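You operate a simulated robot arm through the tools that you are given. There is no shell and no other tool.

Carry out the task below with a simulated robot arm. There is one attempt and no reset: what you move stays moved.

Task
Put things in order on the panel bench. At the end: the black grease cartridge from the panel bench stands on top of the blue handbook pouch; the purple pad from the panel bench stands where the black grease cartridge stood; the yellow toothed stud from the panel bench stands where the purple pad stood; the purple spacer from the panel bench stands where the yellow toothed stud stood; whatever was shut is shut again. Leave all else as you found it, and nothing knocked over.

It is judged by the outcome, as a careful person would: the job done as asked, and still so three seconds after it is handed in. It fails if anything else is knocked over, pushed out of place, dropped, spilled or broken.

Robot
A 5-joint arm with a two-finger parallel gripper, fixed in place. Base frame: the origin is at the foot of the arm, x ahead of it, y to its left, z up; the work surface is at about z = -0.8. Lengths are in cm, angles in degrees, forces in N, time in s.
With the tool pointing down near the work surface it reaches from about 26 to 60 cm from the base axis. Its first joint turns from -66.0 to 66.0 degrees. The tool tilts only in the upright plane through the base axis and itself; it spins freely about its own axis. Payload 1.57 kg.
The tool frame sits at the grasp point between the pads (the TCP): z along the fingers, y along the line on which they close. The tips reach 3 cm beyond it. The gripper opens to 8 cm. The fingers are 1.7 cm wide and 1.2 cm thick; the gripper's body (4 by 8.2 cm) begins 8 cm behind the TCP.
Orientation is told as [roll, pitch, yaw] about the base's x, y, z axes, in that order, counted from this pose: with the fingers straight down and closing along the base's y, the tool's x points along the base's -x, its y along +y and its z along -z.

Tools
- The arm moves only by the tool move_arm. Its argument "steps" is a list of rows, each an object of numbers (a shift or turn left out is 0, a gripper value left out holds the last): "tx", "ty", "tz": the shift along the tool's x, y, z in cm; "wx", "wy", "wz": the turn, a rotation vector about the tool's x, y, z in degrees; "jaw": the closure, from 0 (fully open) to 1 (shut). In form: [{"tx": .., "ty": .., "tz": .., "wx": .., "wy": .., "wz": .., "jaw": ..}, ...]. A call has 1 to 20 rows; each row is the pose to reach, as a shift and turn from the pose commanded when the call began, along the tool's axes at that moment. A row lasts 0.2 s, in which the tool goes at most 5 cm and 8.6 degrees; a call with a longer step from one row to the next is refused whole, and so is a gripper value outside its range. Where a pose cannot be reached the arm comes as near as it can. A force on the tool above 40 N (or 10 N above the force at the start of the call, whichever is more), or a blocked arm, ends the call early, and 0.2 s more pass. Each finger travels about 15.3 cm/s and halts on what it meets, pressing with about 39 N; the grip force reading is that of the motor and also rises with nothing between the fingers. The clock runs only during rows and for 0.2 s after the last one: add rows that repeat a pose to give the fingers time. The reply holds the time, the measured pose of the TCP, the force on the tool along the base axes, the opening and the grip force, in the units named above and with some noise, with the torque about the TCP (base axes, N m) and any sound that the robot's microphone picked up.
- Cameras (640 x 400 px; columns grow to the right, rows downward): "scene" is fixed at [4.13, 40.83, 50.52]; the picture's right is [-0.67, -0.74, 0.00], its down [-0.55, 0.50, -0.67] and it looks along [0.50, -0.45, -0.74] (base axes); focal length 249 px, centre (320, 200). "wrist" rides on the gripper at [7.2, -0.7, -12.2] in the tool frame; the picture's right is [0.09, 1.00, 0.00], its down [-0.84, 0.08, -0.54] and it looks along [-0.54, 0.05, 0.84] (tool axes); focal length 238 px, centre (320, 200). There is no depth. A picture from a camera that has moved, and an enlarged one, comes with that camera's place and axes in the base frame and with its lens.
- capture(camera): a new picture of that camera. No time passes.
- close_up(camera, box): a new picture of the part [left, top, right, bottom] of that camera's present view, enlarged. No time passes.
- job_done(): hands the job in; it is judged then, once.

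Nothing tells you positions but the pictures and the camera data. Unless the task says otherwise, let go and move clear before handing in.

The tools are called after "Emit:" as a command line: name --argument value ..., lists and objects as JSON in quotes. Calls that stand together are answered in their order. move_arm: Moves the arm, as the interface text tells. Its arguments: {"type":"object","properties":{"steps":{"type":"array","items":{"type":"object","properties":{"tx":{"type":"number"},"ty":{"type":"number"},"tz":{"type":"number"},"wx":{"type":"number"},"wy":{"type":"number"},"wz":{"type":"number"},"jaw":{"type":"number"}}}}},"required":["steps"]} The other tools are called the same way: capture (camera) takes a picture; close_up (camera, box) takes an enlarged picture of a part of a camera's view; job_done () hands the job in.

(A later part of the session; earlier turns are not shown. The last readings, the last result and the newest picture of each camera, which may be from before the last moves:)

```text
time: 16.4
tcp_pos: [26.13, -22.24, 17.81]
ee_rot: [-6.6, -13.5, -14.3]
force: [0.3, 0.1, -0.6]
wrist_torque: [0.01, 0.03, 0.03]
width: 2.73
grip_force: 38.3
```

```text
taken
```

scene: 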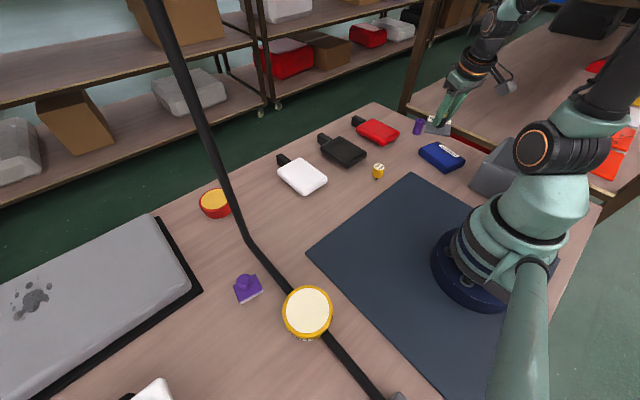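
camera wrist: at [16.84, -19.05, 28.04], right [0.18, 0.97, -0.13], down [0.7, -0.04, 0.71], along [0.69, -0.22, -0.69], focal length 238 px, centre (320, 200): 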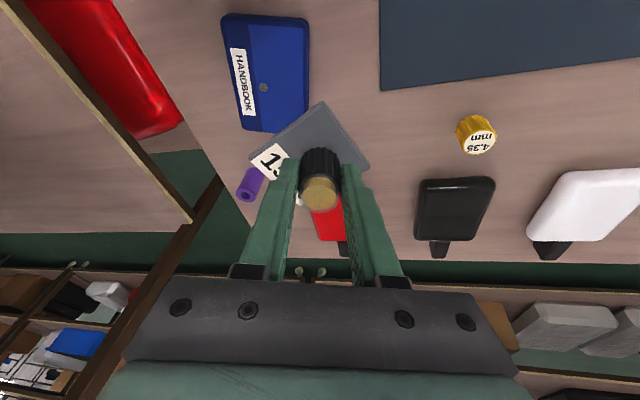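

Emit:
close_up --camera "wrist" --box '[200, 0, 344, 140]'

Emit:
close_up --camera "scene" --box '[390, 60, 510, 190]'

Emit:
close_up --camera "scene" --box '[410, 130, 474, 180]'

Emit:
close_up --camera "wrist" --box '[230, 90, 390, 230]'

```text
2.86 times, centred on (272, 70) of wrist
camera zoom: at [16.84, -19.05, 28.04], right [0.18, 0.97, -0.13], down [0.7, -0.04, 0.71], along [0.69, -0.22, -0.69], focal length 681 px, centre (457, 571)
```

zoom: 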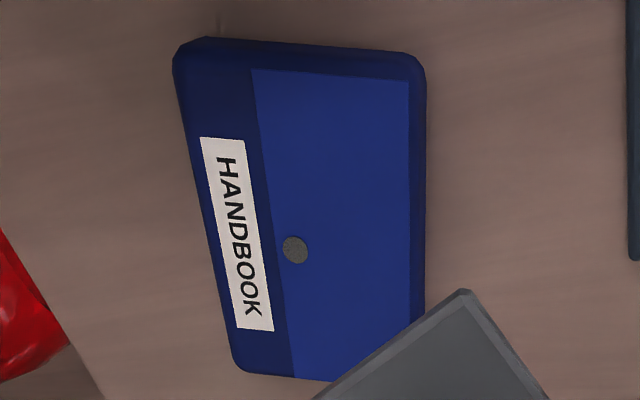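

```text
3.08 times, centred on (450, 125) of scene
camera zoom: at [4.13, 40.83, 50.52], right [-0.67, -0.74, 0.0], down [-0.55, 0.5, -0.67], along [0.5, -0.45, -0.74], focal length 766 px, centre (-80, 431)
```

zoom: 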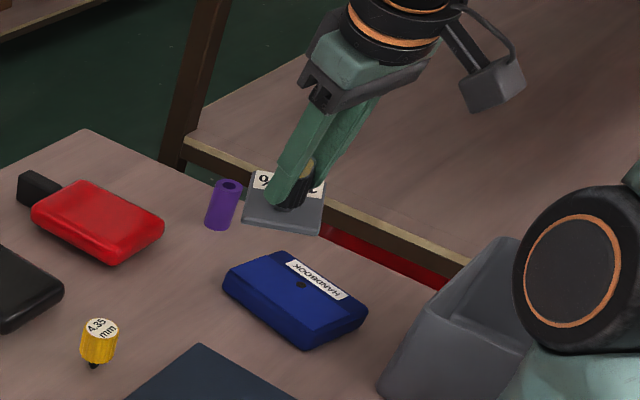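

```text
8.00 times, centred on (442, 155) of scene
camera zoom: at [4.13, 40.83, 50.52], right [-0.67, -0.74, 0.0], down [-0.55, 0.5, -0.67], along [0.5, -0.45, -0.74], focal length 1992 px, centre (-656, 560)
```

zoom: 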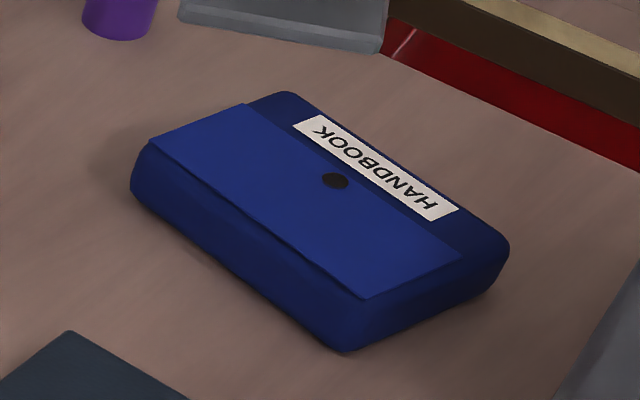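

```text
2.86 times, centred on (310, 160) of wrist
camera zoom: at [16.84, -19.05, 28.04], right [0.18, 0.97, -0.13], down [0.7, -0.04, 0.71], along [0.69, -0.22, -0.69], focal length 681 px, centre (349, 314)
```

zoom: 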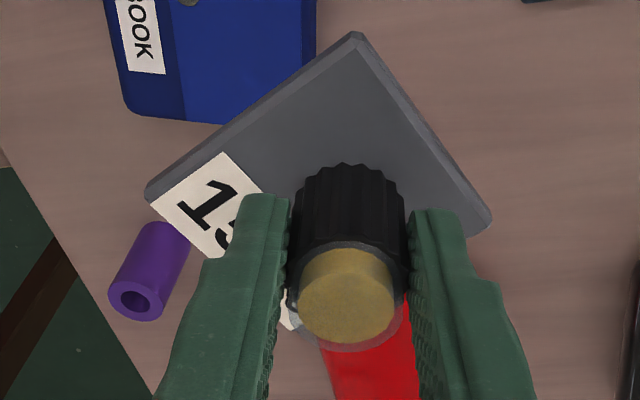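

The pouch's top centre is at about (25, -29.5) with a top height around 2.5. I'll move the cartridge above it, keeping the same tilt so the base stays level, and check.

Emit:
move_arm --steps '[{"tx": 0.5, "ty": -1.8, "tz": 1.7, "wx": 0.67, "wy": 0.31, "wz": 2.77}, {"tx": 1.0, "ty": -3.6, "tz": 3.4, "wx": 1.34, "wy": 0.63, "wz": 5.54}, {"tx": 1.517, "ty": -5.4, "tz": 5.223, "wx": 2.018, "wy": 0.94, "wz": 8.307}, {"tx": 1.517, "ty": -5.4, "tz": 5.223, "wx": 2.018, "wy": 0.94, "wz": 8.307}]'

Emit:
capture --camera "wrist"

Emit:
close_up --camera "scene" --box '[400, 70, 500, 190]'

```text
time: 17.4
tcp_pos: [24.11, -27.95, 13.19]
ee_rot: [-6.4, -13.6, -22.9]
force: [0.1, -0.6, -1.1]
wrist_torque: [0.02, 0.01, 0.0]
width: 2.69
grip_force: 37.9
```

```text
taken
camera wrist: at [15.48, -23.32, 23.29], right [0.33, 0.94, -0.13], down [0.69, -0.14, 0.71], along [0.65, -0.32, -0.69], focal length 238 px, centre (320, 200)
```

wrist: 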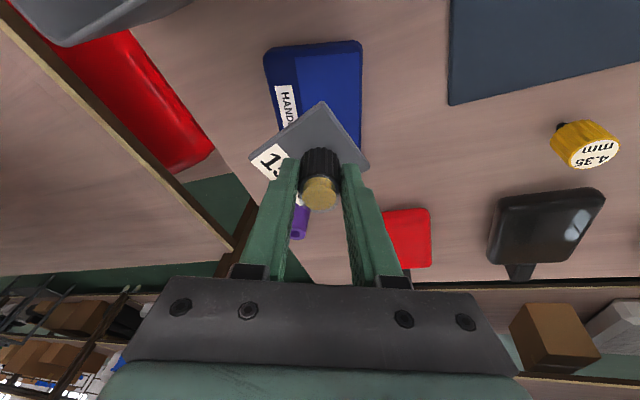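

```text
3.33 times, centred on (450, 130) of scene
camera zoom: at [4.13, 40.83, 50.52], right [-0.67, -0.74, 0.0], down [-0.55, 0.5, -0.67], along [0.5, -0.45, -0.74], focal length 830 px, centre (-113, 433)
```

zoom: 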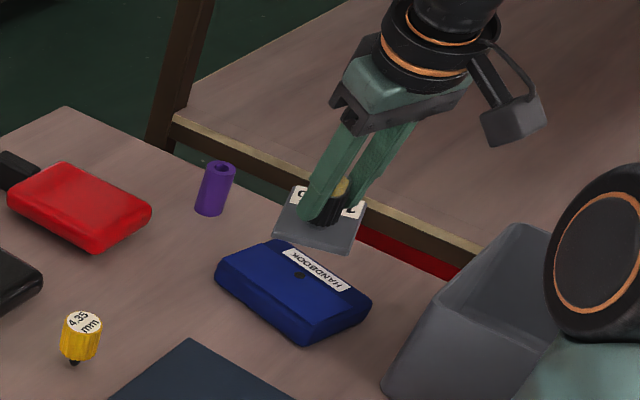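

The base plate hangs about 5–6° off level because it conformed to the tilted pads. Spinning the tool 25° to a neutral yaw should level it and line it up with the pouch edges, so I'll do that up here.

Emit:
move_arm --steps '[{"wx": -0.08, "wy": 0.35, "wz": 6.25}, {"wx": -0.16, "wy": 0.69, "wz": 12.5}, {"wx": -0.23, "wy": 1.04, "wz": 18.75}, {"wx": -0.31, "wy": 1.38, "wz": 25.0}, {"wx": -0.31, "wy": 1.38, "wz": 25.0}]'

Emit:
capture --camera "wrist"

Emit:
close_up --camera "wrist" --box '[220, 20, 420, 220]'

Emit:
close_up --camera "scene" --box '[400, 90, 490, 190]'

```text
time: 18.6
tcp_pos: [24.22, -27.7, 13.2]
ee_rot: [0.1, -13.5, -48.7]
force: [-0.2, -0.1, -0.8]
wrist_torque: [-0.04, 0.0, -0.03]
width: 2.72
grip_force: 38.1
```

```text
taken
camera wrist: at [17.28, -20.78, 23.34], right [0.69, 0.72, -0.02], down [0.51, -0.46, 0.72], along [0.51, -0.51, -0.69], focal length 238 px, centre (320, 200)
```

wrist: 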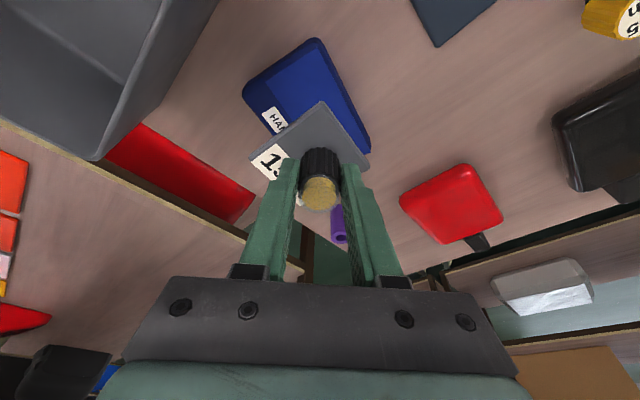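

```text
2.00 times, centred on (320, 120) of wrist
camera zoom: at [17.28, -20.78, 23.34], right [0.69, 0.72, -0.02], down [0.51, -0.46, 0.72], along [0.51, -0.51, -0.69], focal length 477 px, centre (320, 360)
```

zoom: 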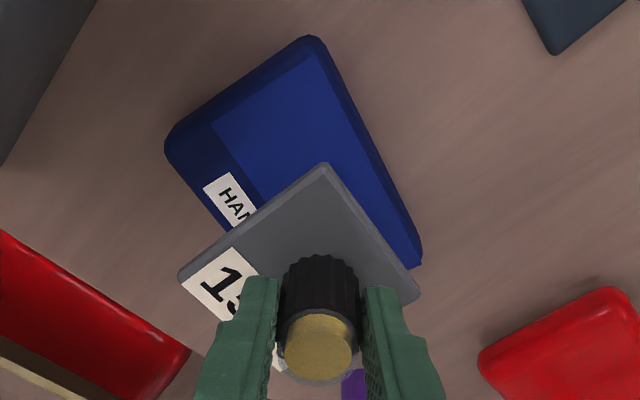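

```text
4.00 times, centred on (445, 140) of scene
camera zoom: at [4.13, 40.83, 50.52], right [-0.67, -0.74, 0.0], down [-0.55, 0.5, -0.67], along [0.5, -0.45, -0.74], focal length 996 px, centre (-180, 440)
```

zoom: 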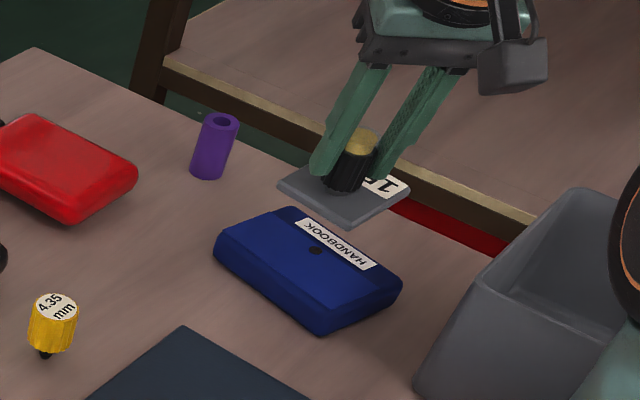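

The plate now hangs level and roughly parallel to the pouch. I'll lower most of the way with a small centring shift, then feel for contact in small steps.

Emit:
move_arm --steps '[{"tx": 0.15, "ty": 0.05, "tz": 1.2}, {"tx": 0.3, "ty": 0.1, "tz": 2.5}, {"tx": 0.465, "ty": 0.103, "tz": 4.0}, {"tx": 0.465, "ty": 0.103, "tz": 4.0}]'

Emit:
close_up --camera "wrist" --box '[220, 20, 420, 220]'

Emit:
close_up --camera "scene" --box '[400, 100, 490, 190]'

```text
time: 19.6
tcp_pos: [24.66, -28.14, 9.18]
ee_rot: [0.0, -13.6, -48.6]
force: [-0.7, 0.0, -0.7]
wrist_torque: [0.05, 0.0, 0.02]
width: 2.73
grip_force: 38.0
```

```text
2.00 times, centred on (320, 120) of wrist
camera zoom: at [17.69, -21.19, 19.35], right [0.69, 0.72, -0.02], down [0.51, -0.46, 0.72], along [0.51, -0.51, -0.69], focal length 477 px, centre (320, 360)
```

zoom: 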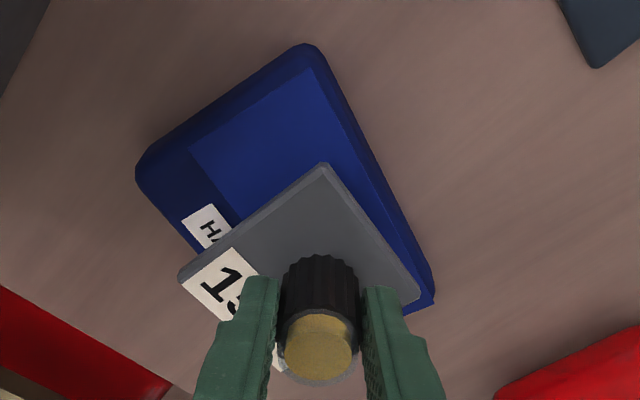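

```text
4.44 times, centred on (445, 145) of scene
camera zoom: at [4.13, 40.83, 50.52], right [-0.67, -0.74, 0.0], down [-0.55, 0.5, -0.67], along [0.5, -0.45, -0.74], focal length 1107 px, centre (-236, 444)
```

zoom: 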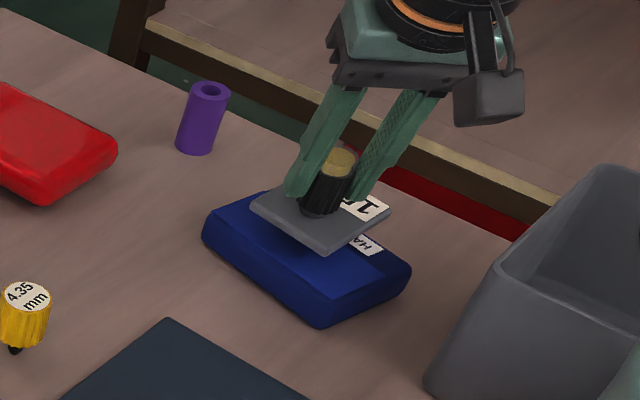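

It's well centred over the pouch. Lowering slowly now to touch down.

Emit:
move_arm --steps '[{"tx": 0.3, "ty": 0.0, "tz": 0.5}, {"tx": 0.4, "ty": 0.0, "tz": 0.9}, {"tx": 0.45, "ty": 0.0, "tz": 1.1}, {"tx": 0.45, "ty": 0.0, "tz": 1.1}]'

Emit:
close_up --camera "scene" --box '[410, 110, 480, 180]'

```text
time: 20.6
tcp_pos: [24.55, -27.88, 8.14]
ee_rot: [0.0, -13.5, -48.6]
force: [0.2, 0.9, -1.1]
wrist_torque: [0.01, -0.03, 0.02]
width: 2.69
grip_force: 37.7
```

```text
5.71 times, centred on (445, 145) of scene
camera zoom: at [4.13, 40.83, 50.52], right [-0.67, -0.74, 0.0], down [-0.55, 0.5, -0.67], along [0.5, -0.45, -0.74], focal length 1423 px, centre (-394, 514)
```

zoom: 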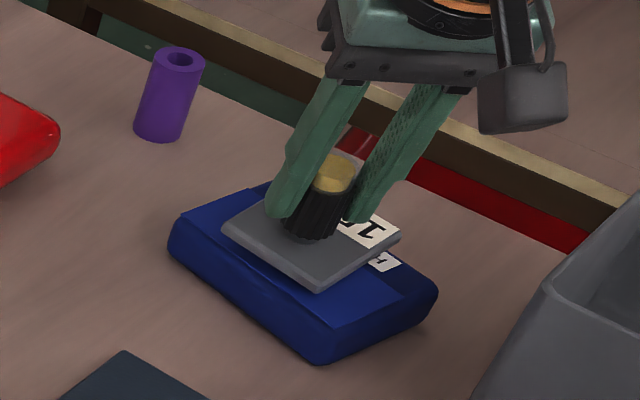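

Emit:
move_arm --steps '[{"tx": 0.06, "tz": 0.24}, {"tx": 0.12, "tz": 0.49}, {"tx": 0.12, "tz": 0.49}]'

Emit:
move_arm --steps '[{"tx": 0.05, "tz": 0.2}, {"tx": 0.05, "tz": 0.2}]'

Emit:
close_up --camera "scene" --box '[410, 110, 480, 180]'

```text
time: 21.4
tcp_pos: [24.53, -27.82, 7.46]
ee_rot: [0.0, -13.7, -48.5]
force: [0.1, -0.3, -0.9]
wrist_torque: [-0.02, -0.01, 0.01]
width: 2.7
grip_force: 37.9
```

```text
time: 22.0
tcp_pos: [24.59, -27.8, 7.34]
ee_rot: [0.1, -13.6, -48.6]
force: [-1.9, 3.6, 11.9]
wrist_torque: [0.47, 0.37, -0.05]
width: 2.7
grip_force: 37.9
```

```text
5.71 times, centred on (445, 145) of scene
camera zoom: at [4.13, 40.84, 50.52], right [-0.67, -0.74, 0.0], down [-0.55, 0.5, -0.67], along [0.5, -0.45, -0.74], focal length 1423 px, centre (-394, 514)
```

zoom: 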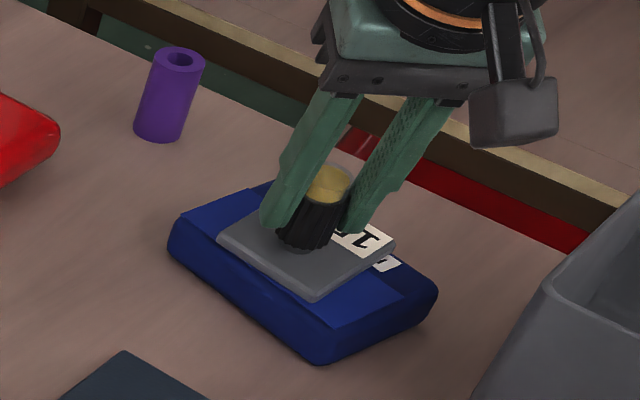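

Contact with the pouch at about 12 N. I'll open the fingers gradually and back straight out along the tool axis.

Emit:
move_arm --steps '[{"tx": -0.02, "tz": -0.08}, {"tx": -0.02, "tz": -0.08, "jaw": 0.64}, {"tx": -0.02, "tz": -0.08, "jaw": 0.6}, {"tx": -0.02, "tz": -0.08, "jaw": 0.55}, {"tx": -0.02, "tz": -0.08, "jaw": 0.48}, {"tx": -0.02, "tz": -0.08, "jaw": 0.4}, {"tx": -0.02, "tz": -0.08, "jaw": 0.4}]'

Emit:
close_up --camera "scene" --box '[410, 110, 480, 180]'

Emit:
close_up --camera "wrist" --box '[220, 60, 420, 240]'

```text
time: 23.6
tcp_pos: [24.48, -27.91, 7.47]
ee_rot: [-0.1, -13.7, -48.6]
force: [-0.6, 0.4, -0.1]
wrist_torque: [-0.02, 0.0, 0.03]
width: 4.78
grip_force: 0.0
```

```text
5.71 times, centred on (445, 145) of scene
camera zoom: at [4.13, 40.83, 50.52], right [-0.67, -0.74, 0.0], down [-0.55, 0.5, -0.67], along [0.5, -0.45, -0.74], focal length 1423 px, centre (-394, 514)
```

zoom: 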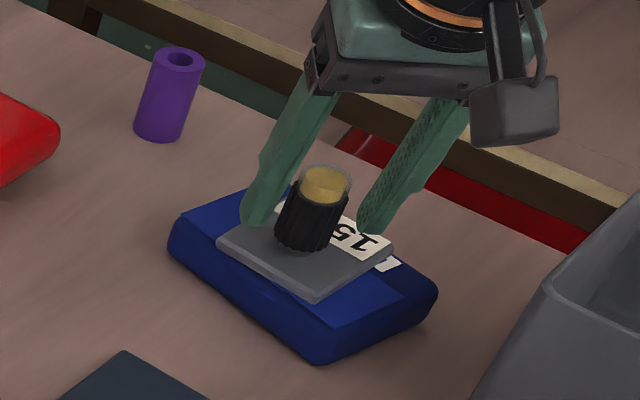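

```text
2.22 times, centred on (320, 150) of wrist
camera zoom: at [17.6, -20.87, 17.59], right [0.69, 0.73, -0.02], down [0.51, -0.46, 0.72], along [0.51, -0.51, -0.69], focal length 530 px, centre (320, 311)
```

zoom: 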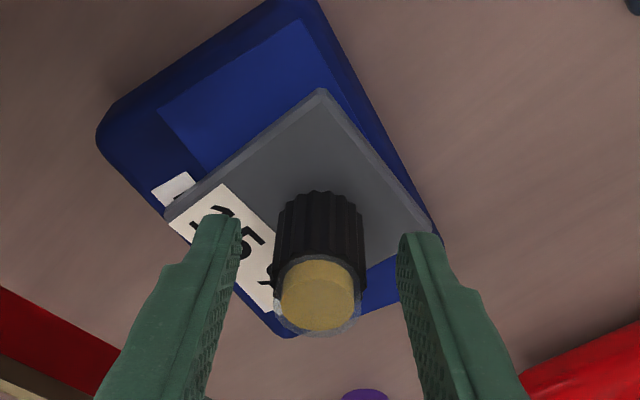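

The cartridge stands squarely on the pouch. I'll back out along the tool axis and confirm before swinging over to the purple pad.

Emit:
move_arm --steps '[{"tz": -1.5}, {"tz": -4}, {"tz": -8}, {"tz": -12}, {"tz": -12}]'

Emit:
capture --camera "wrist"

Emit:
close_up --camera "scene" --box '[340, 90, 500, 200]'

```text
time: 24.8
tcp_pos: [22.79, -25.97, 18.93]
ee_rot: [0.0, -13.6, -48.6]
force: [0.0, -0.1, 0.2]
wrist_torque: [0.01, -0.01, 0.0]
width: 4.79
grip_force: 0.1
```

```text
taken
camera wrist: at [15.93, -19.02, 29.14], right [0.69, 0.73, -0.02], down [0.51, -0.46, 0.72], along [0.51, -0.51, -0.69], focal length 238 px, centre (320, 200)
```

wrist: 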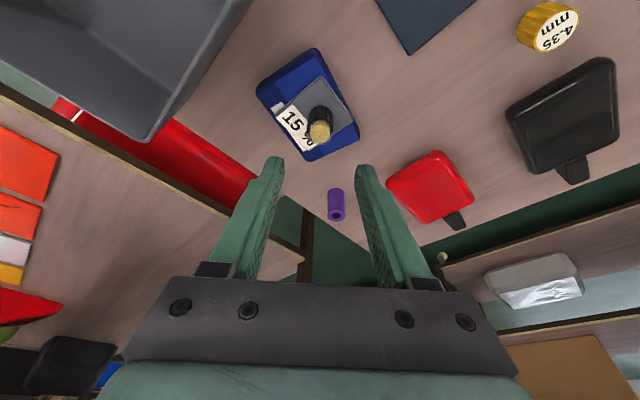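

```text
3.64 times, centred on (420, 145) of scene
camera zoom: at [4.13, 40.83, 50.52], right [-0.67, -0.74, 0.0], down [-0.55, 0.5, -0.67], along [0.5, -0.45, -0.74], focal length 906 px, centre (-44, 400)
```

zoom: 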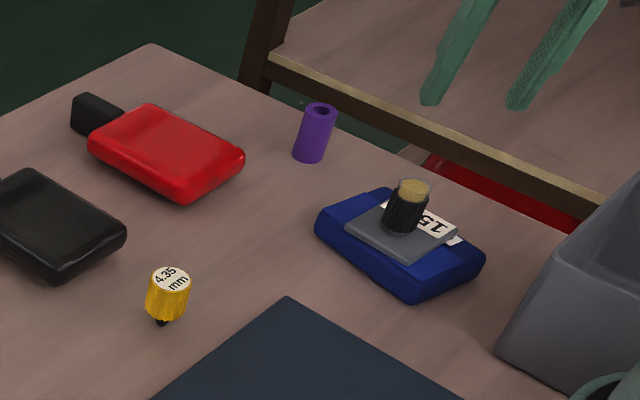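

All good on the right side. Now I'll swing back left at constant range and height, well inside the pole, to the purple pad.

Emit:
move_arm --steps '[{"tx": 0.199, "ty": 3.761, "tz": -0.048, "wx": -1.469, "wz": -6.075}, {"tx": 0.796, "ty": 7.478, "tz": -0.193, "wx": -2.939, "wz": -12.15}, {"tx": 1.782, "ty": 11.106, "tz": -0.431, "wx": -4.408, "wz": -18.225}, {"tx": 3.146, "ty": 14.602, "tz": -0.761, "wx": -5.878, "wz": -24.3}, {"tx": 4.873, "ty": 17.924, "tz": -1.179, "wx": -7.347, "wz": -30.375}, {"tx": 6.94, "ty": 21.033, "tz": -1.679, "wx": -8.816, "wz": -36.45}, {"tx": 9.324, "ty": 23.892, "tz": -2.255, "wx": -10.286, "wz": -42.525}, {"tx": 11.996, "ty": 26.467, "tz": -2.902, "wx": -11.755, "wz": -48.6}, {"tx": 11.996, "ty": 26.467, "tz": -2.902, "wx": -11.755, "wz": -48.6}]'

Emit:
capture --camera "wrist"

```text
time: 26.8
tcp_pos: [34.53, 0.98, 19.14]
ee_rot: [0.0, -13.6, 1.4]
force: [-0.5, -0.8, 0.3]
wrist_torque: [0.0, 0.0, -0.01]
width: 4.79
grip_force: 0.0
```

```text
taken
camera wrist: at [24.57, 0.06, 29.32], right [-0.11, 0.99, -0.02], down [0.68, 0.09, 0.72], along [0.72, 0.07, -0.69], focal length 238 px, centre (320, 200)
```

wrist: 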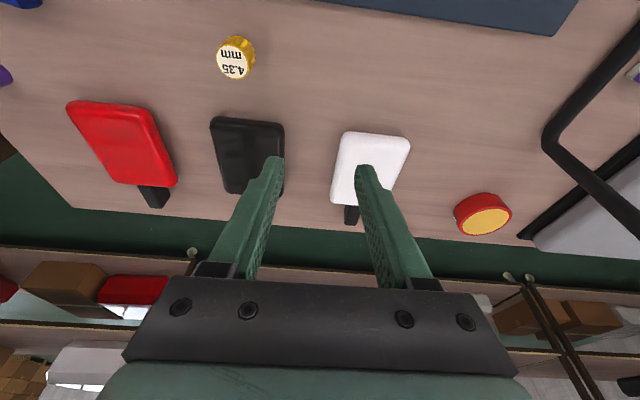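

Emit:
close_up --camera "wrist" --box '[200, 20, 272, 92]'

Emit:
move_arm --steps '[{"tx": 0.199, "ty": 3.761, "tz": -0.048, "wx": -1.469, "wz": -6.075}, {"tx": 0.796, "ty": 7.478, "tz": -0.193, "wx": -2.939, "wz": -12.15}, {"tx": 1.782, "ty": 11.106, "tz": -0.431, "wx": -4.408, "wz": -18.225}, {"tx": 3.146, "ty": 14.602, "tz": -0.761, "wx": -5.878, "wz": -24.3}, {"tx": 4.873, "ty": 17.924, "tz": -1.179, "wx": -7.347, "wz": -30.375}, {"tx": 6.94, "ty": 21.033, "tz": -1.679, "wx": -8.816, "wz": -36.45}, {"tx": 9.324, "ty": 23.892, "tz": -2.255, "wx": -10.286, "wz": -42.525}, {"tx": 11.996, "ty": 26.467, "tz": -2.902, "wx": -11.755, "wz": -48.6}, {"tx": 11.996, "ty": 26.467, "tz": -2.902, "wx": -11.755, "wz": -48.6}]'

Emit:
capture --camera "wrist"

Emit:
capture --camera "scene"

```text
5.56 times, centred on (236, 56) of wrist
camera zoom: at [24.57, 0.06, 29.32], right [-0.11, 0.99, -0.02], down [0.68, 0.09, 0.72], along [0.72, 0.07, -0.69], focal length 1324 px, centre (787, 1000)
```

zoom: 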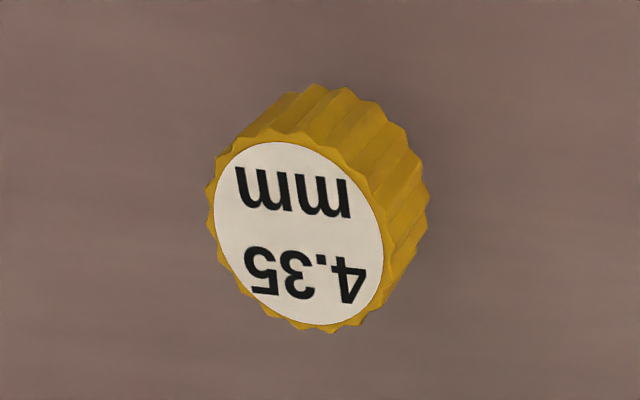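

```text
time: 28.8
tcp_pos: [21.38, 27.22, 19.3]
ee_rot: [0.1, -13.6, 51.4]
force: [-0.8, -0.7, -0.2]
wrist_torque: [0.03, -0.01, 0.0]
width: 4.79
grip_force: 0.1
```

```text
taken
camera wrist: at [15.82, 18.99, 29.57], right [-0.83, 0.55, -0.02], down [0.37, 0.58, 0.72], along [0.41, 0.6, -0.69], focal length 238 px, centre (320, 200)
```

wrist: 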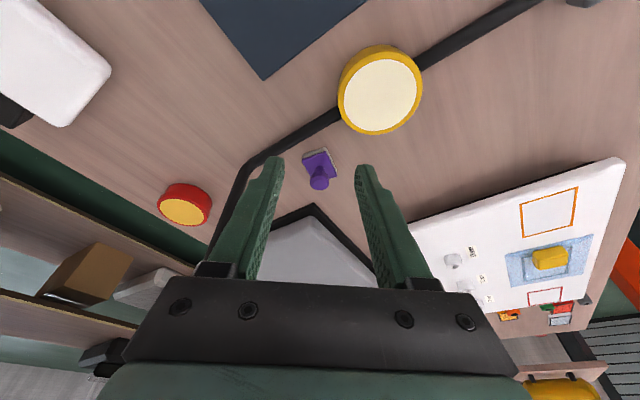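

```text
taken
```

scene: 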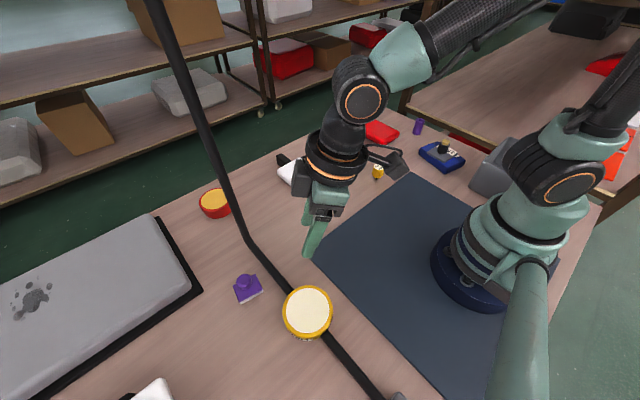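

Emit:
close_up --camera "wrist" --box '[280, 135, 360, 205]'

Emit:
close_up --camera "wrist" --box '[180, 100, 400, 300]'

```text
5.71 times, centred on (320, 170) of wrist
camera zoom: at [15.82, 18.99, 29.57], right [-0.83, 0.55, -0.02], down [0.37, 0.58, 0.72], along [0.41, 0.6, -0.69], focal length 1362 px, centre (320, 371)
```

zoom: 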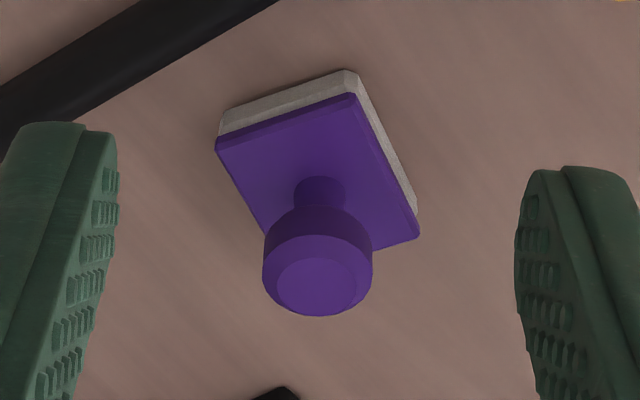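

```text
2.00 times, centred on (290, 200) of wrist
camera zoom: at [15.82, 18.99, 29.57], right [-0.83, 0.55, -0.02], down [0.37, 0.58, 0.72], along [0.41, 0.6, -0.69], focal length 477 px, centre (380, 200)
```

zoom: 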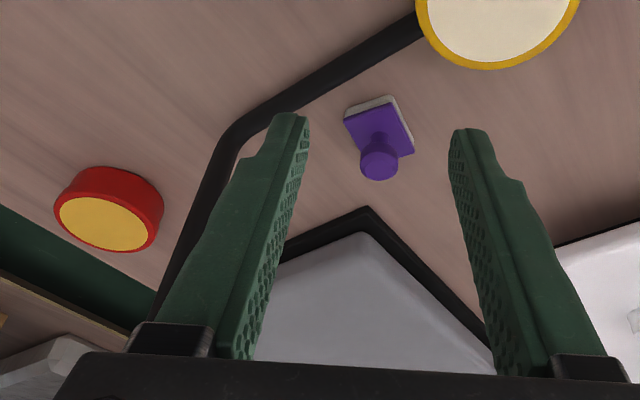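

The pad's knob is at about (29.0, 37.9) with its top near z 4.9. I'll move to 8 cm back from the grasp along the tool axis and check.

Emit:
move_arm --steps '[{"tx": -2.3, "ty": 0.14, "tz": 2.46, "wx": -0.04, "wz": -0.17}, {"tx": -4.6, "ty": 0.28, "tz": 4.92, "wx": -0.08, "wz": -0.34}, {"tx": -6.9, "ty": 0.42, "tz": 7.4, "wx": -0.12, "wz": -0.5}, {"tx": -9.13, "ty": 0.55, "tz": 9.843, "wx": -0.16, "wz": -0.67}, {"tx": -9.13, "ty": 0.55, "tz": 9.843, "wx": -0.16, "wz": -0.67}]'

Emit:
close_up --camera "wrist" --box '[220, 80, 420, 240]'

Emit:
capture --camera "scene"

```text
time: 30.0
tcp_pos: [27.89, 36.11, 11.57]
ee_rot: [-0.1, -13.7, 52.0]
force: [0.2, -0.2, -0.2]
wrist_torque: [-0.02, 0.02, -0.01]
width: 4.81
grip_force: 0.0
```

```text
2.50 times, centred on (320, 160) of wrist
camera zoom: at [22.52, 27.93, 21.77], right [-0.84, 0.54, -0.02], down [0.36, 0.59, 0.72], along [0.4, 0.6, -0.69], focal length 596 px, centre (320, 300)
```

zoom: 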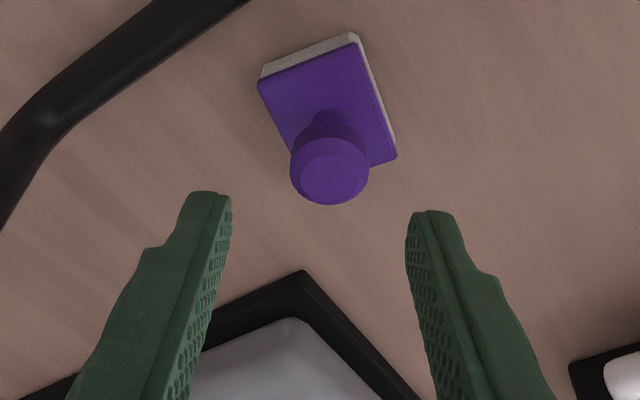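

```text
taken
```

scene: 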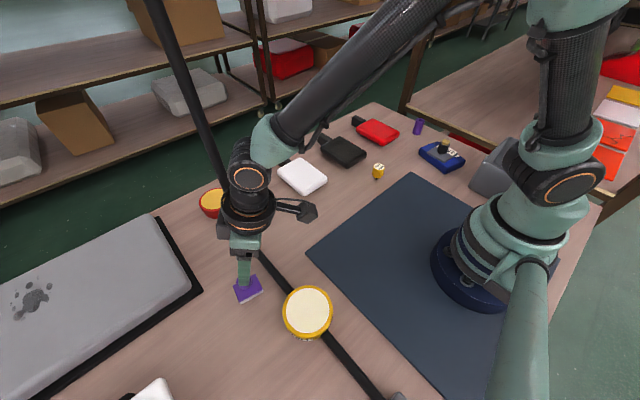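

Emit:
move_arm --steps '[{"ty": 0.15, "tz": 1.4, "wz": -0.2}, {"ty": 0.3, "tz": 2.8, "wz": -0.35}, {"ty": 0.3, "tz": 4.2, "wz": -0.35}, {"ty": 0.3, "tz": 4.2, "wz": -0.35}]'

Emit:
close_up --camera "wrist" --box '[220, 100, 420, 240]'

Emit:
close_up --camera "scene" --box '[200, 220, 300, 310]'

```text
time: 31.0
tcp_pos: [28.13, 37.1, 7.55]
ee_rot: [0.1, -13.7, 52.4]
force: [-0.6, 0.4, -0.7]
wrist_torque: [0.02, -0.01, -0.04]
width: 4.81
grip_force: 0.1
```

```text
2.86 times, centred on (320, 170) of wrist
camera zoom: at [22.85, 28.92, 17.72], right [-0.84, 0.54, -0.02], down [0.36, 0.59, 0.72], along [0.4, 0.6, -0.69], focal length 681 px, centre (320, 286)
```

zoom: 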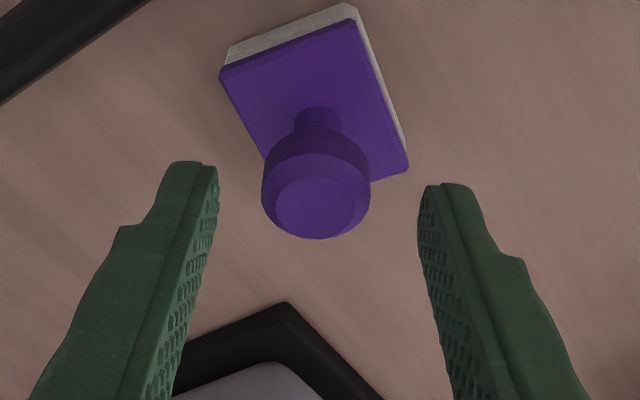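

```text
4.44 times, centred on (250, 265) of scene
camera zoom: at [4.13, 40.83, 50.52], right [-0.67, -0.74, 0.0], down [-0.55, 0.5, -0.67], along [0.5, -0.45, -0.74], focal length 1107 px, centre (631, -89)
```

zoom: 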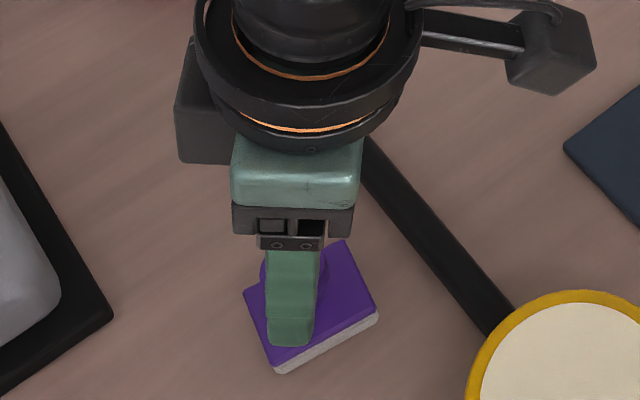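

Emit:
move_arm --steps '[{"tz": 0.9}, {"tz": 1.8}, {"tz": 2.7}, {"tz": 3.45}, {"tz": 3.45}]'

Emit:
close_up --camera "wrist" --box '[220, 100, 420, 240]'

Emit:
close_up --camera "scene" --box '[200, 220, 300, 310]'

```text
time: 32.2
tcp_pos: [28.88, 37.96, 4.17]
ee_rot: [0.1, -13.6, 52.4]
force: [-0.3, -0.6, -0.6]
wrist_torque: [-0.01, -0.01, 0.0]
width: 4.82
grip_force: 0.0
```

```text
2.86 times, centred on (320, 170) of wrist
camera zoom: at [23.37, 29.65, 14.38], right [-0.84, 0.54, -0.02], down [0.36, 0.59, 0.72], along [0.4, 0.6, -0.69], focal length 681 px, centre (320, 286)
```

zoom: 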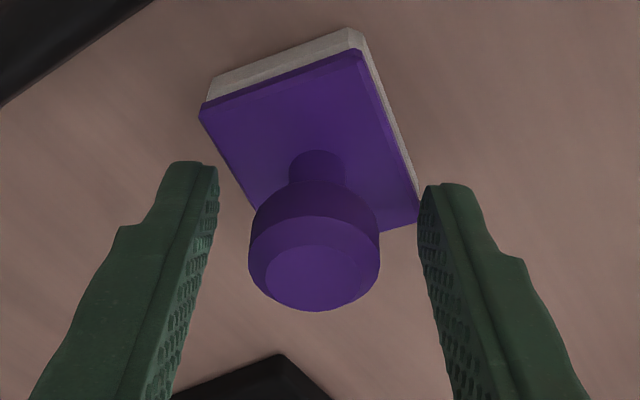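

```text
4.44 times, centred on (250, 265) of scene
camera zoom: at [4.13, 40.83, 50.52], right [-0.67, -0.74, 0.0], down [-0.55, 0.5, -0.67], along [0.5, -0.45, -0.74], focal length 1107 px, centre (631, -89)
```

zoom: 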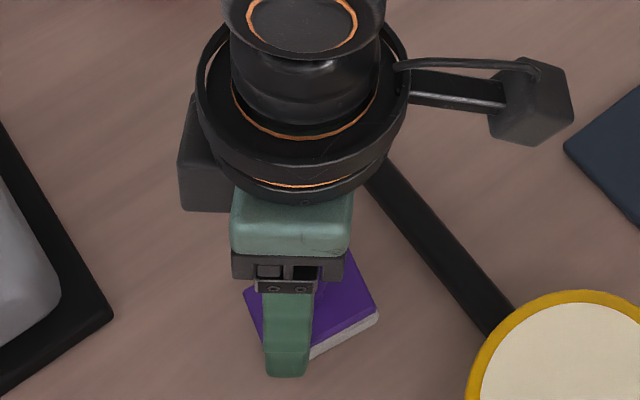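

Shifting slightly inward to centre on the knob, then closing gently.

Emit:
move_arm --steps '[{"tx": 0.2, "ty": -0.06}, {"tx": 0.4, "ty": -0.12}, {"tx": 0.4, "ty": -0.12, "jaw": 0.48}, {"tx": 0.4, "ty": -0.12, "jaw": 0.54}, {"tx": 0.4, "ty": -0.12, "jaw": 0.59}, {"tx": 0.4, "ty": -0.12, "jaw": 0.63}, {"tx": 0.4, "ty": -0.12, "jaw": 0.67}, {"tx": 0.4, "ty": -0.12, "jaw": 0.7}, {"tx": 0.4, "ty": -0.12, "jaw": 0.7}]'

Emit:
close_up --camera "wrist" --box '[220, 100, 420, 240]'

Emit:
close_up --camera "scene" --box '[200, 220, 300, 310]'

```text
time: 34.2
tcp_pos: [28.72, 37.57, 4.08]
ee_rot: [-0.1, -13.7, 52.5]
force: [2.1, -1.2, 3.7]
wrist_torque: [0.02, -0.13, -0.06]
width: 2.58
grip_force: 37.0
```

```text
2.86 times, centred on (320, 170) of wrist
camera zoom: at [23.28, 29.28, 14.33], right [-0.84, 0.54, -0.02], down [0.36, 0.59, 0.73], along [0.4, 0.6, -0.69], focal length 681 px, centre (320, 286)
```

zoom: 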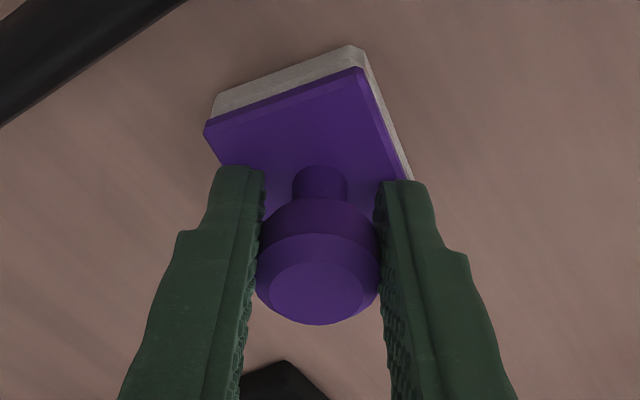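

```text
4.44 times, centred on (250, 265) of scene
camera zoom: at [4.13, 40.83, 50.52], right [-0.67, -0.74, 0.0], down [-0.55, 0.5, -0.67], along [0.5, -0.45, -0.74], focal length 1107 px, centre (631, -89)
```

zoom: 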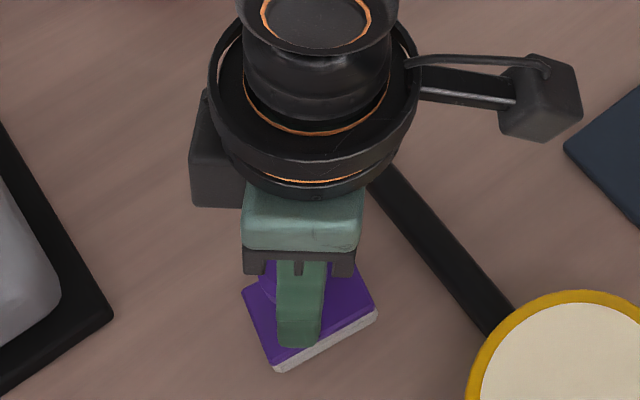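

The pad is gripped securely and hasn't shifted. I'll lift it straight up, then retract toward the base before swinging past the pole.

Emit:
move_arm --steps '[{"tx": -0.12, "tz": -0.49}, {"tx": -0.47, "tz": -1.94}, {"tx": -1.18, "tz": -4.86}, {"tx": -2.12, "tz": -8.75}, {"tx": 1.77, "tz": -9.69}, {"tx": 4.69, "tz": -10.4}, {"tx": 7.6, "tz": -11.1}, {"tx": 7.6, "tz": -11.1}]'

Emit:
close_up --camera "wrist" --box '[220, 80, 420, 240]'

Emit:
capture --camera "scene"

```text
time: 36.0
tcp_pos: [22.92, 29.56, 13.07]
ee_rot: [0.0, -13.6, 52.3]
force: [0.2, -0.5, -0.4]
wrist_torque: [-0.02, -0.01, -0.01]
width: 2.53
grip_force: 36.5
```

```text
2.50 times, centred on (320, 160) of wrist
camera zoom: at [17.4, 21.31, 23.17], right [-0.84, 0.54, -0.02], down [0.36, 0.59, 0.72], along [0.4, 0.6, -0.69], focal length 596 px, centre (320, 300)
```

zoom: 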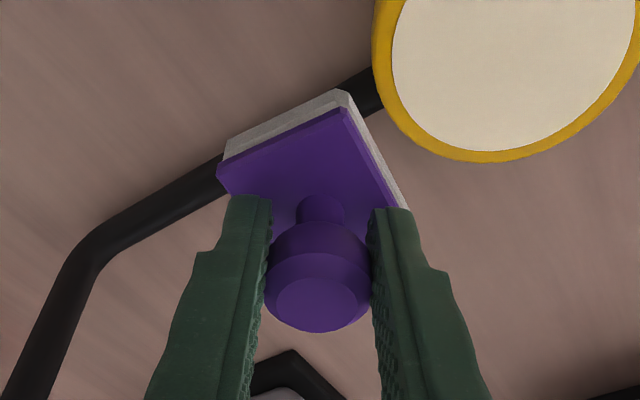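

```text
taken
```

scene: 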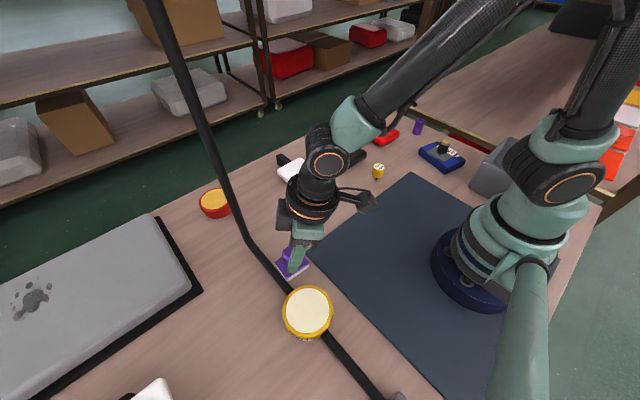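

Emit:
move_arm --steps '[{"tx": 0.199, "ty": -3.909, "tz": -0.048, "wx": 1.411, "wz": 5.832}, {"tx": 0.794, "ty": -7.776, "tz": -0.192, "wx": 2.821, "wz": 11.664}, {"tx": 1.78, "ty": -11.557, "tz": -0.43, "wx": 4.232, "wz": 17.496}, {"tx": 1.78, "ty": -11.557, "tz": -0.43, "wx": 4.232, "wz": 17.496}]'

Emit:
capture --camera "wrist"

```text
time: 37.0
tcp_pos: [30.65, 21.09, 13.2]
ee_rot: [0.0, -13.7, 34.4]
force: [0.7, -0.7, -1.0]
wrist_torque: [-0.03, 0.02, 0.0]
width: 2.55
grip_force: 36.8
```

```text
taken
camera wrist: at [22.9, 14.95, 23.31], right [-0.64, 0.77, -0.02], down [0.52, 0.45, 0.72], along [0.57, 0.45, -0.69], focal length 238 px, centre (320, 200)
```

wrist: 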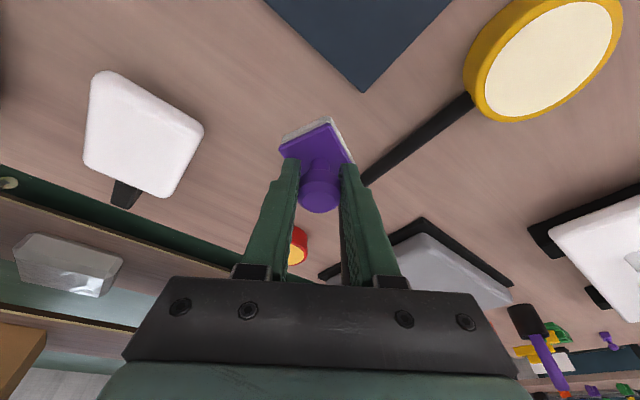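

Emit:
move_arm --steps '[{"tx": -3.0, "ty": -0.1, "tz": 0.73, "wz": 0.12}, {"tx": -6.0, "ty": -0.2, "tz": 1.45, "wz": 0.25}, {"tx": -8.75, "ty": -0.31, "tz": 2.12, "wz": 0.36}, {"tx": -8.75, "ty": -0.31, "tz": 2.12, "wz": 0.36}]'

Emit:
capture --camera "wrist"

Emit:
close_up --camera "scene" --box '[150, 50, 350, 270]'

```text
time: 38.0
tcp_pos: [38.18, 25.86, 13.25]
ee_rot: [0.0, -13.6, 34.0]
force: [0.1, 0.1, -0.3]
wrist_torque: [0.01, -0.02, -0.01]
width: 2.57
grip_force: 37.2
```

```text
taken
camera wrist: at [30.49, 19.88, 23.33], right [-0.63, 0.78, -0.02], down [0.53, 0.45, 0.72], along [0.57, 0.45, -0.69], focal length 238 px, centre (320, 200)
```

wrist: 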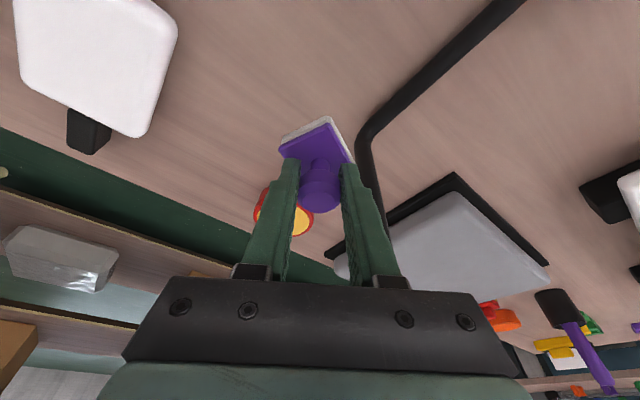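

```text
1.82 times, centred on (250, 160) of scene
camera zoom: at [4.13, 40.83, 50.52], right [-0.67, -0.74, 0.0], down [-0.55, 0.5, -0.67], along [0.5, -0.45, -0.74], focal length 453 px, centre (447, 273)
```

zoom: 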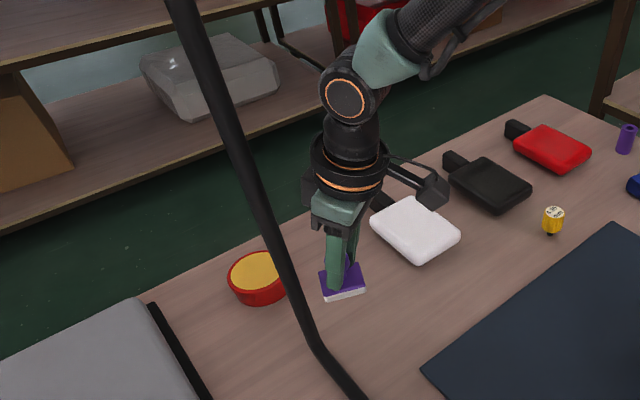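

Emit:
close_up --camera "wrist" --box '[300, 90, 420, 240]'

Emit:
close_up --camera "scene" --box '[210, 110, 310, 260]'

```text
2.67 times, centred on (360, 165) of wrist
camera zoom: at [30.49, 19.88, 23.33], right [-0.63, 0.78, -0.02], down [0.53, 0.45, 0.72], along [0.57, 0.45, -0.69], focal length 636 px, centre (213, 293)
```

zoom: 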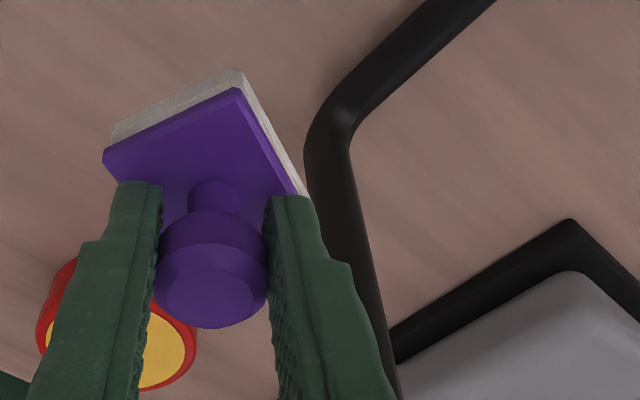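

```text
2.67 times, centred on (260, 185) of scene
camera zoom: at [4.13, 40.83, 50.52], right [-0.67, -0.74, 0.0], down [-0.55, 0.5, -0.67], along [0.5, -0.45, -0.74], focal length 664 px, centre (480, 240)
```

zoom: 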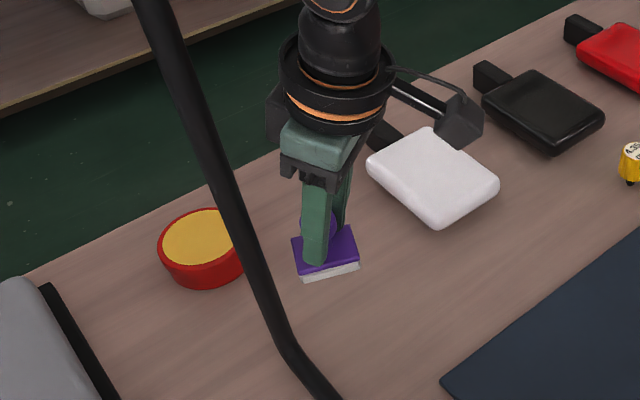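

The pole's position is confirmed, with good lateral clearance. I'll extend to the target and lower partway.

Emit:
move_arm --steps '[{"tx": -1.5, "tz": 0.36}, {"tx": -3.013, "tz": 0.73}, {"tx": -2.54, "tz": 2.67}, {"tx": -2.073, "tz": 4.617}, {"tx": -2.073, "tz": 4.617}]'

Emit:
close_up --camera "wrist" --box '[240, 90, 400, 240]'

Emit:
close_up --camera "scene" --box '[210, 110, 310, 260]'

```text
time: 39.2
tcp_pos: [40.79, 27.6, 9.16]
ee_rot: [0.0, -13.6, 33.9]
force: [0.0, -1.0, 0.0]
wrist_torque: [0.0, -0.01, 0.0]
width: 2.53
grip_force: 37.5
```

```text
2.67 times, centred on (320, 165) of wrist
camera zoom: at [32.97, 21.51, 19.28], right [-0.63, 0.78, -0.02], down [0.52, 0.45, 0.72], along [0.57, 0.45, -0.69], focal length 636 px, centre (320, 293)
```

zoom: 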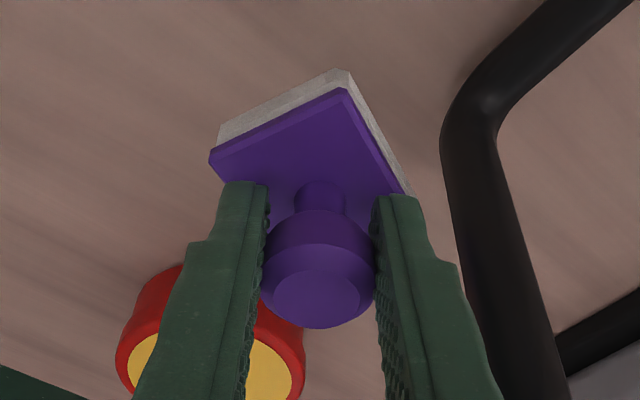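

```text
2.67 times, centred on (260, 185) of scene
camera zoom: at [4.13, 40.83, 50.52], right [-0.67, -0.74, 0.0], down [-0.55, 0.5, -0.67], along [0.5, -0.45, -0.74], focal length 664 px, centre (480, 240)
```

zoom: 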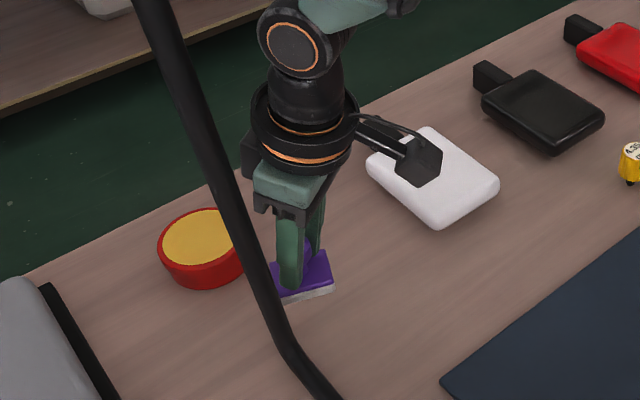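

Clear of the pole. I'll continue straight down to just above the table.

Emit:
move_arm --steps '[{"tx": 0.35, "tz": 1.46}, {"tx": 0.71, "tz": 2.92}, {"tx": 1.0, "tz": 4.13}, {"tx": 1.1, "tz": 4.55}, {"tx": 1.1, "tz": 4.55}]'

Emit:
close_up --camera "wrist" --box '[240, 90, 440, 240]'

Emit:
close_up --camera "scene" --box '[220, 160, 300, 260]'

```text
time: 40.4
tcp_pos: [40.67, 27.57, 4.48]
ee_rot: [0.0, -13.5, 34.0]
force: [-0.5, 0.3, 0.5]
wrist_torque: [-0.02, -0.02, -0.01]
width: 2.53
grip_force: 36.6
```

```text
2.67 times, centred on (340, 165) of wrist
camera zoom: at [32.98, 21.5, 14.57], right [-0.63, 0.78, -0.02], down [0.52, 0.45, 0.72], along [0.57, 0.45, -0.69], focal length 636 px, centre (267, 293)
```

zoom: 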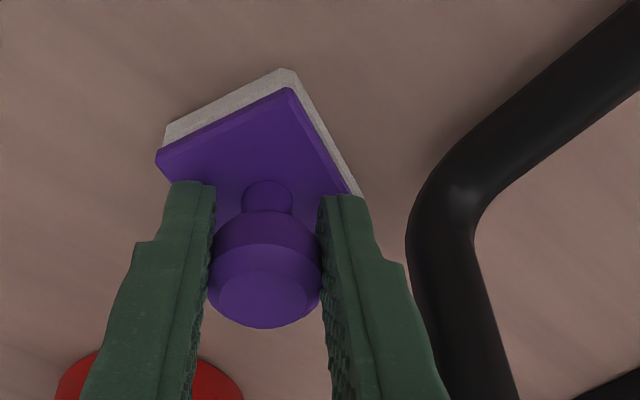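

```text
4.00 times, centred on (260, 210) of scene
camera zoom: at [4.13, 40.83, 50.52], right [-0.67, -0.74, 0.0], down [-0.55, 0.5, -0.67], along [0.5, -0.45, -0.74], focal length 996 px, centre (560, 160)
```

zoom: 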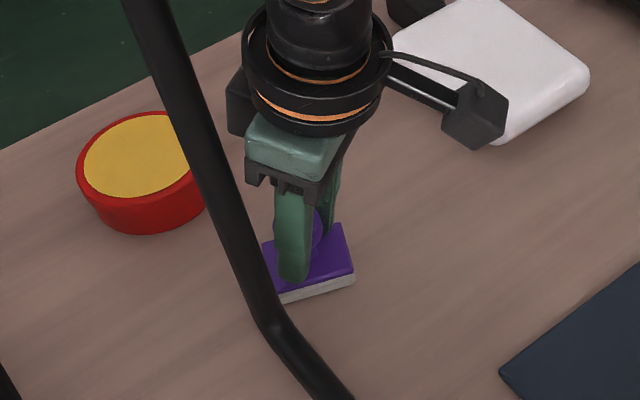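

It matches where the cartridge's base stood. Creeping down to contact.

Emit:
move_arm --steps '[{"tx": 0.05, "tz": 0.2}, {"tx": 0.08, "tz": 0.32}, {"tx": 0.08, "tz": 0.32}]'

```text
time: 41.2
tcp_pos: [40.76, 27.56, 4.22]
ee_rot: [0.0, -13.7, 34.0]
force: [-2.3, -1.3, 5.1]
wrist_torque: [0.0, -0.07, -0.04]
width: 2.53
grip_force: 37.0
stopped in row 3: the force on the tool passed its limit at 40 N (the readings are from after the stop); the commanded pose is now the measured one
```

Touchdown. I'll open the fingers only a little, because of the pole, and check.

Emit:
move_arm --steps '[{"jaw": 0.67}, {"jaw": 0.64}, {"jaw": 0.6}, {"jaw": 0.56}, {"jaw": 0.53}, {"jaw": 0.53}]'

Emit:
close_up --camera "wrist" --box '[240, 90, 440, 240]'

Emit:
close_up --camera "scene" --box '[220, 160, 300, 260]'

```text
time: 42.6
tcp_pos: [40.75, 27.53, 4.18]
ee_rot: [-0.1, -13.7, 34.0]
force: [1.5, 0.6, -0.4]
wrist_torque: [0.01, 0.0, -0.01]
width: 3.78
grip_force: 0.1
```

```text
2.67 times, centred on (340, 165) of wrist
camera zoom: at [33.05, 21.53, 14.41], right [-0.63, 0.78, -0.02], down [0.52, 0.45, 0.73], along [0.57, 0.45, -0.69], focal length 636 px, centre (267, 293)
```

zoom: 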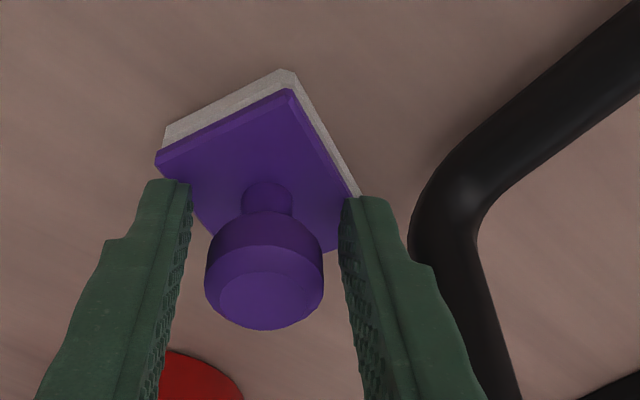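

```text
4.00 times, centred on (260, 210) of scene
camera zoom: at [4.13, 40.83, 50.52], right [-0.67, -0.74, 0.0], down [-0.55, 0.5, -0.67], along [0.5, -0.45, -0.74], focal length 996 px, centre (560, 160)
```

zoom: 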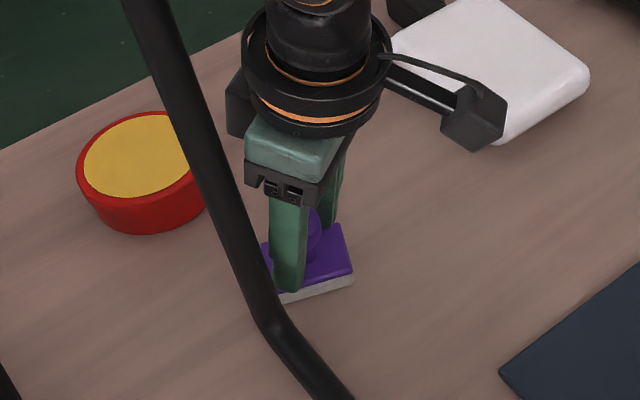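

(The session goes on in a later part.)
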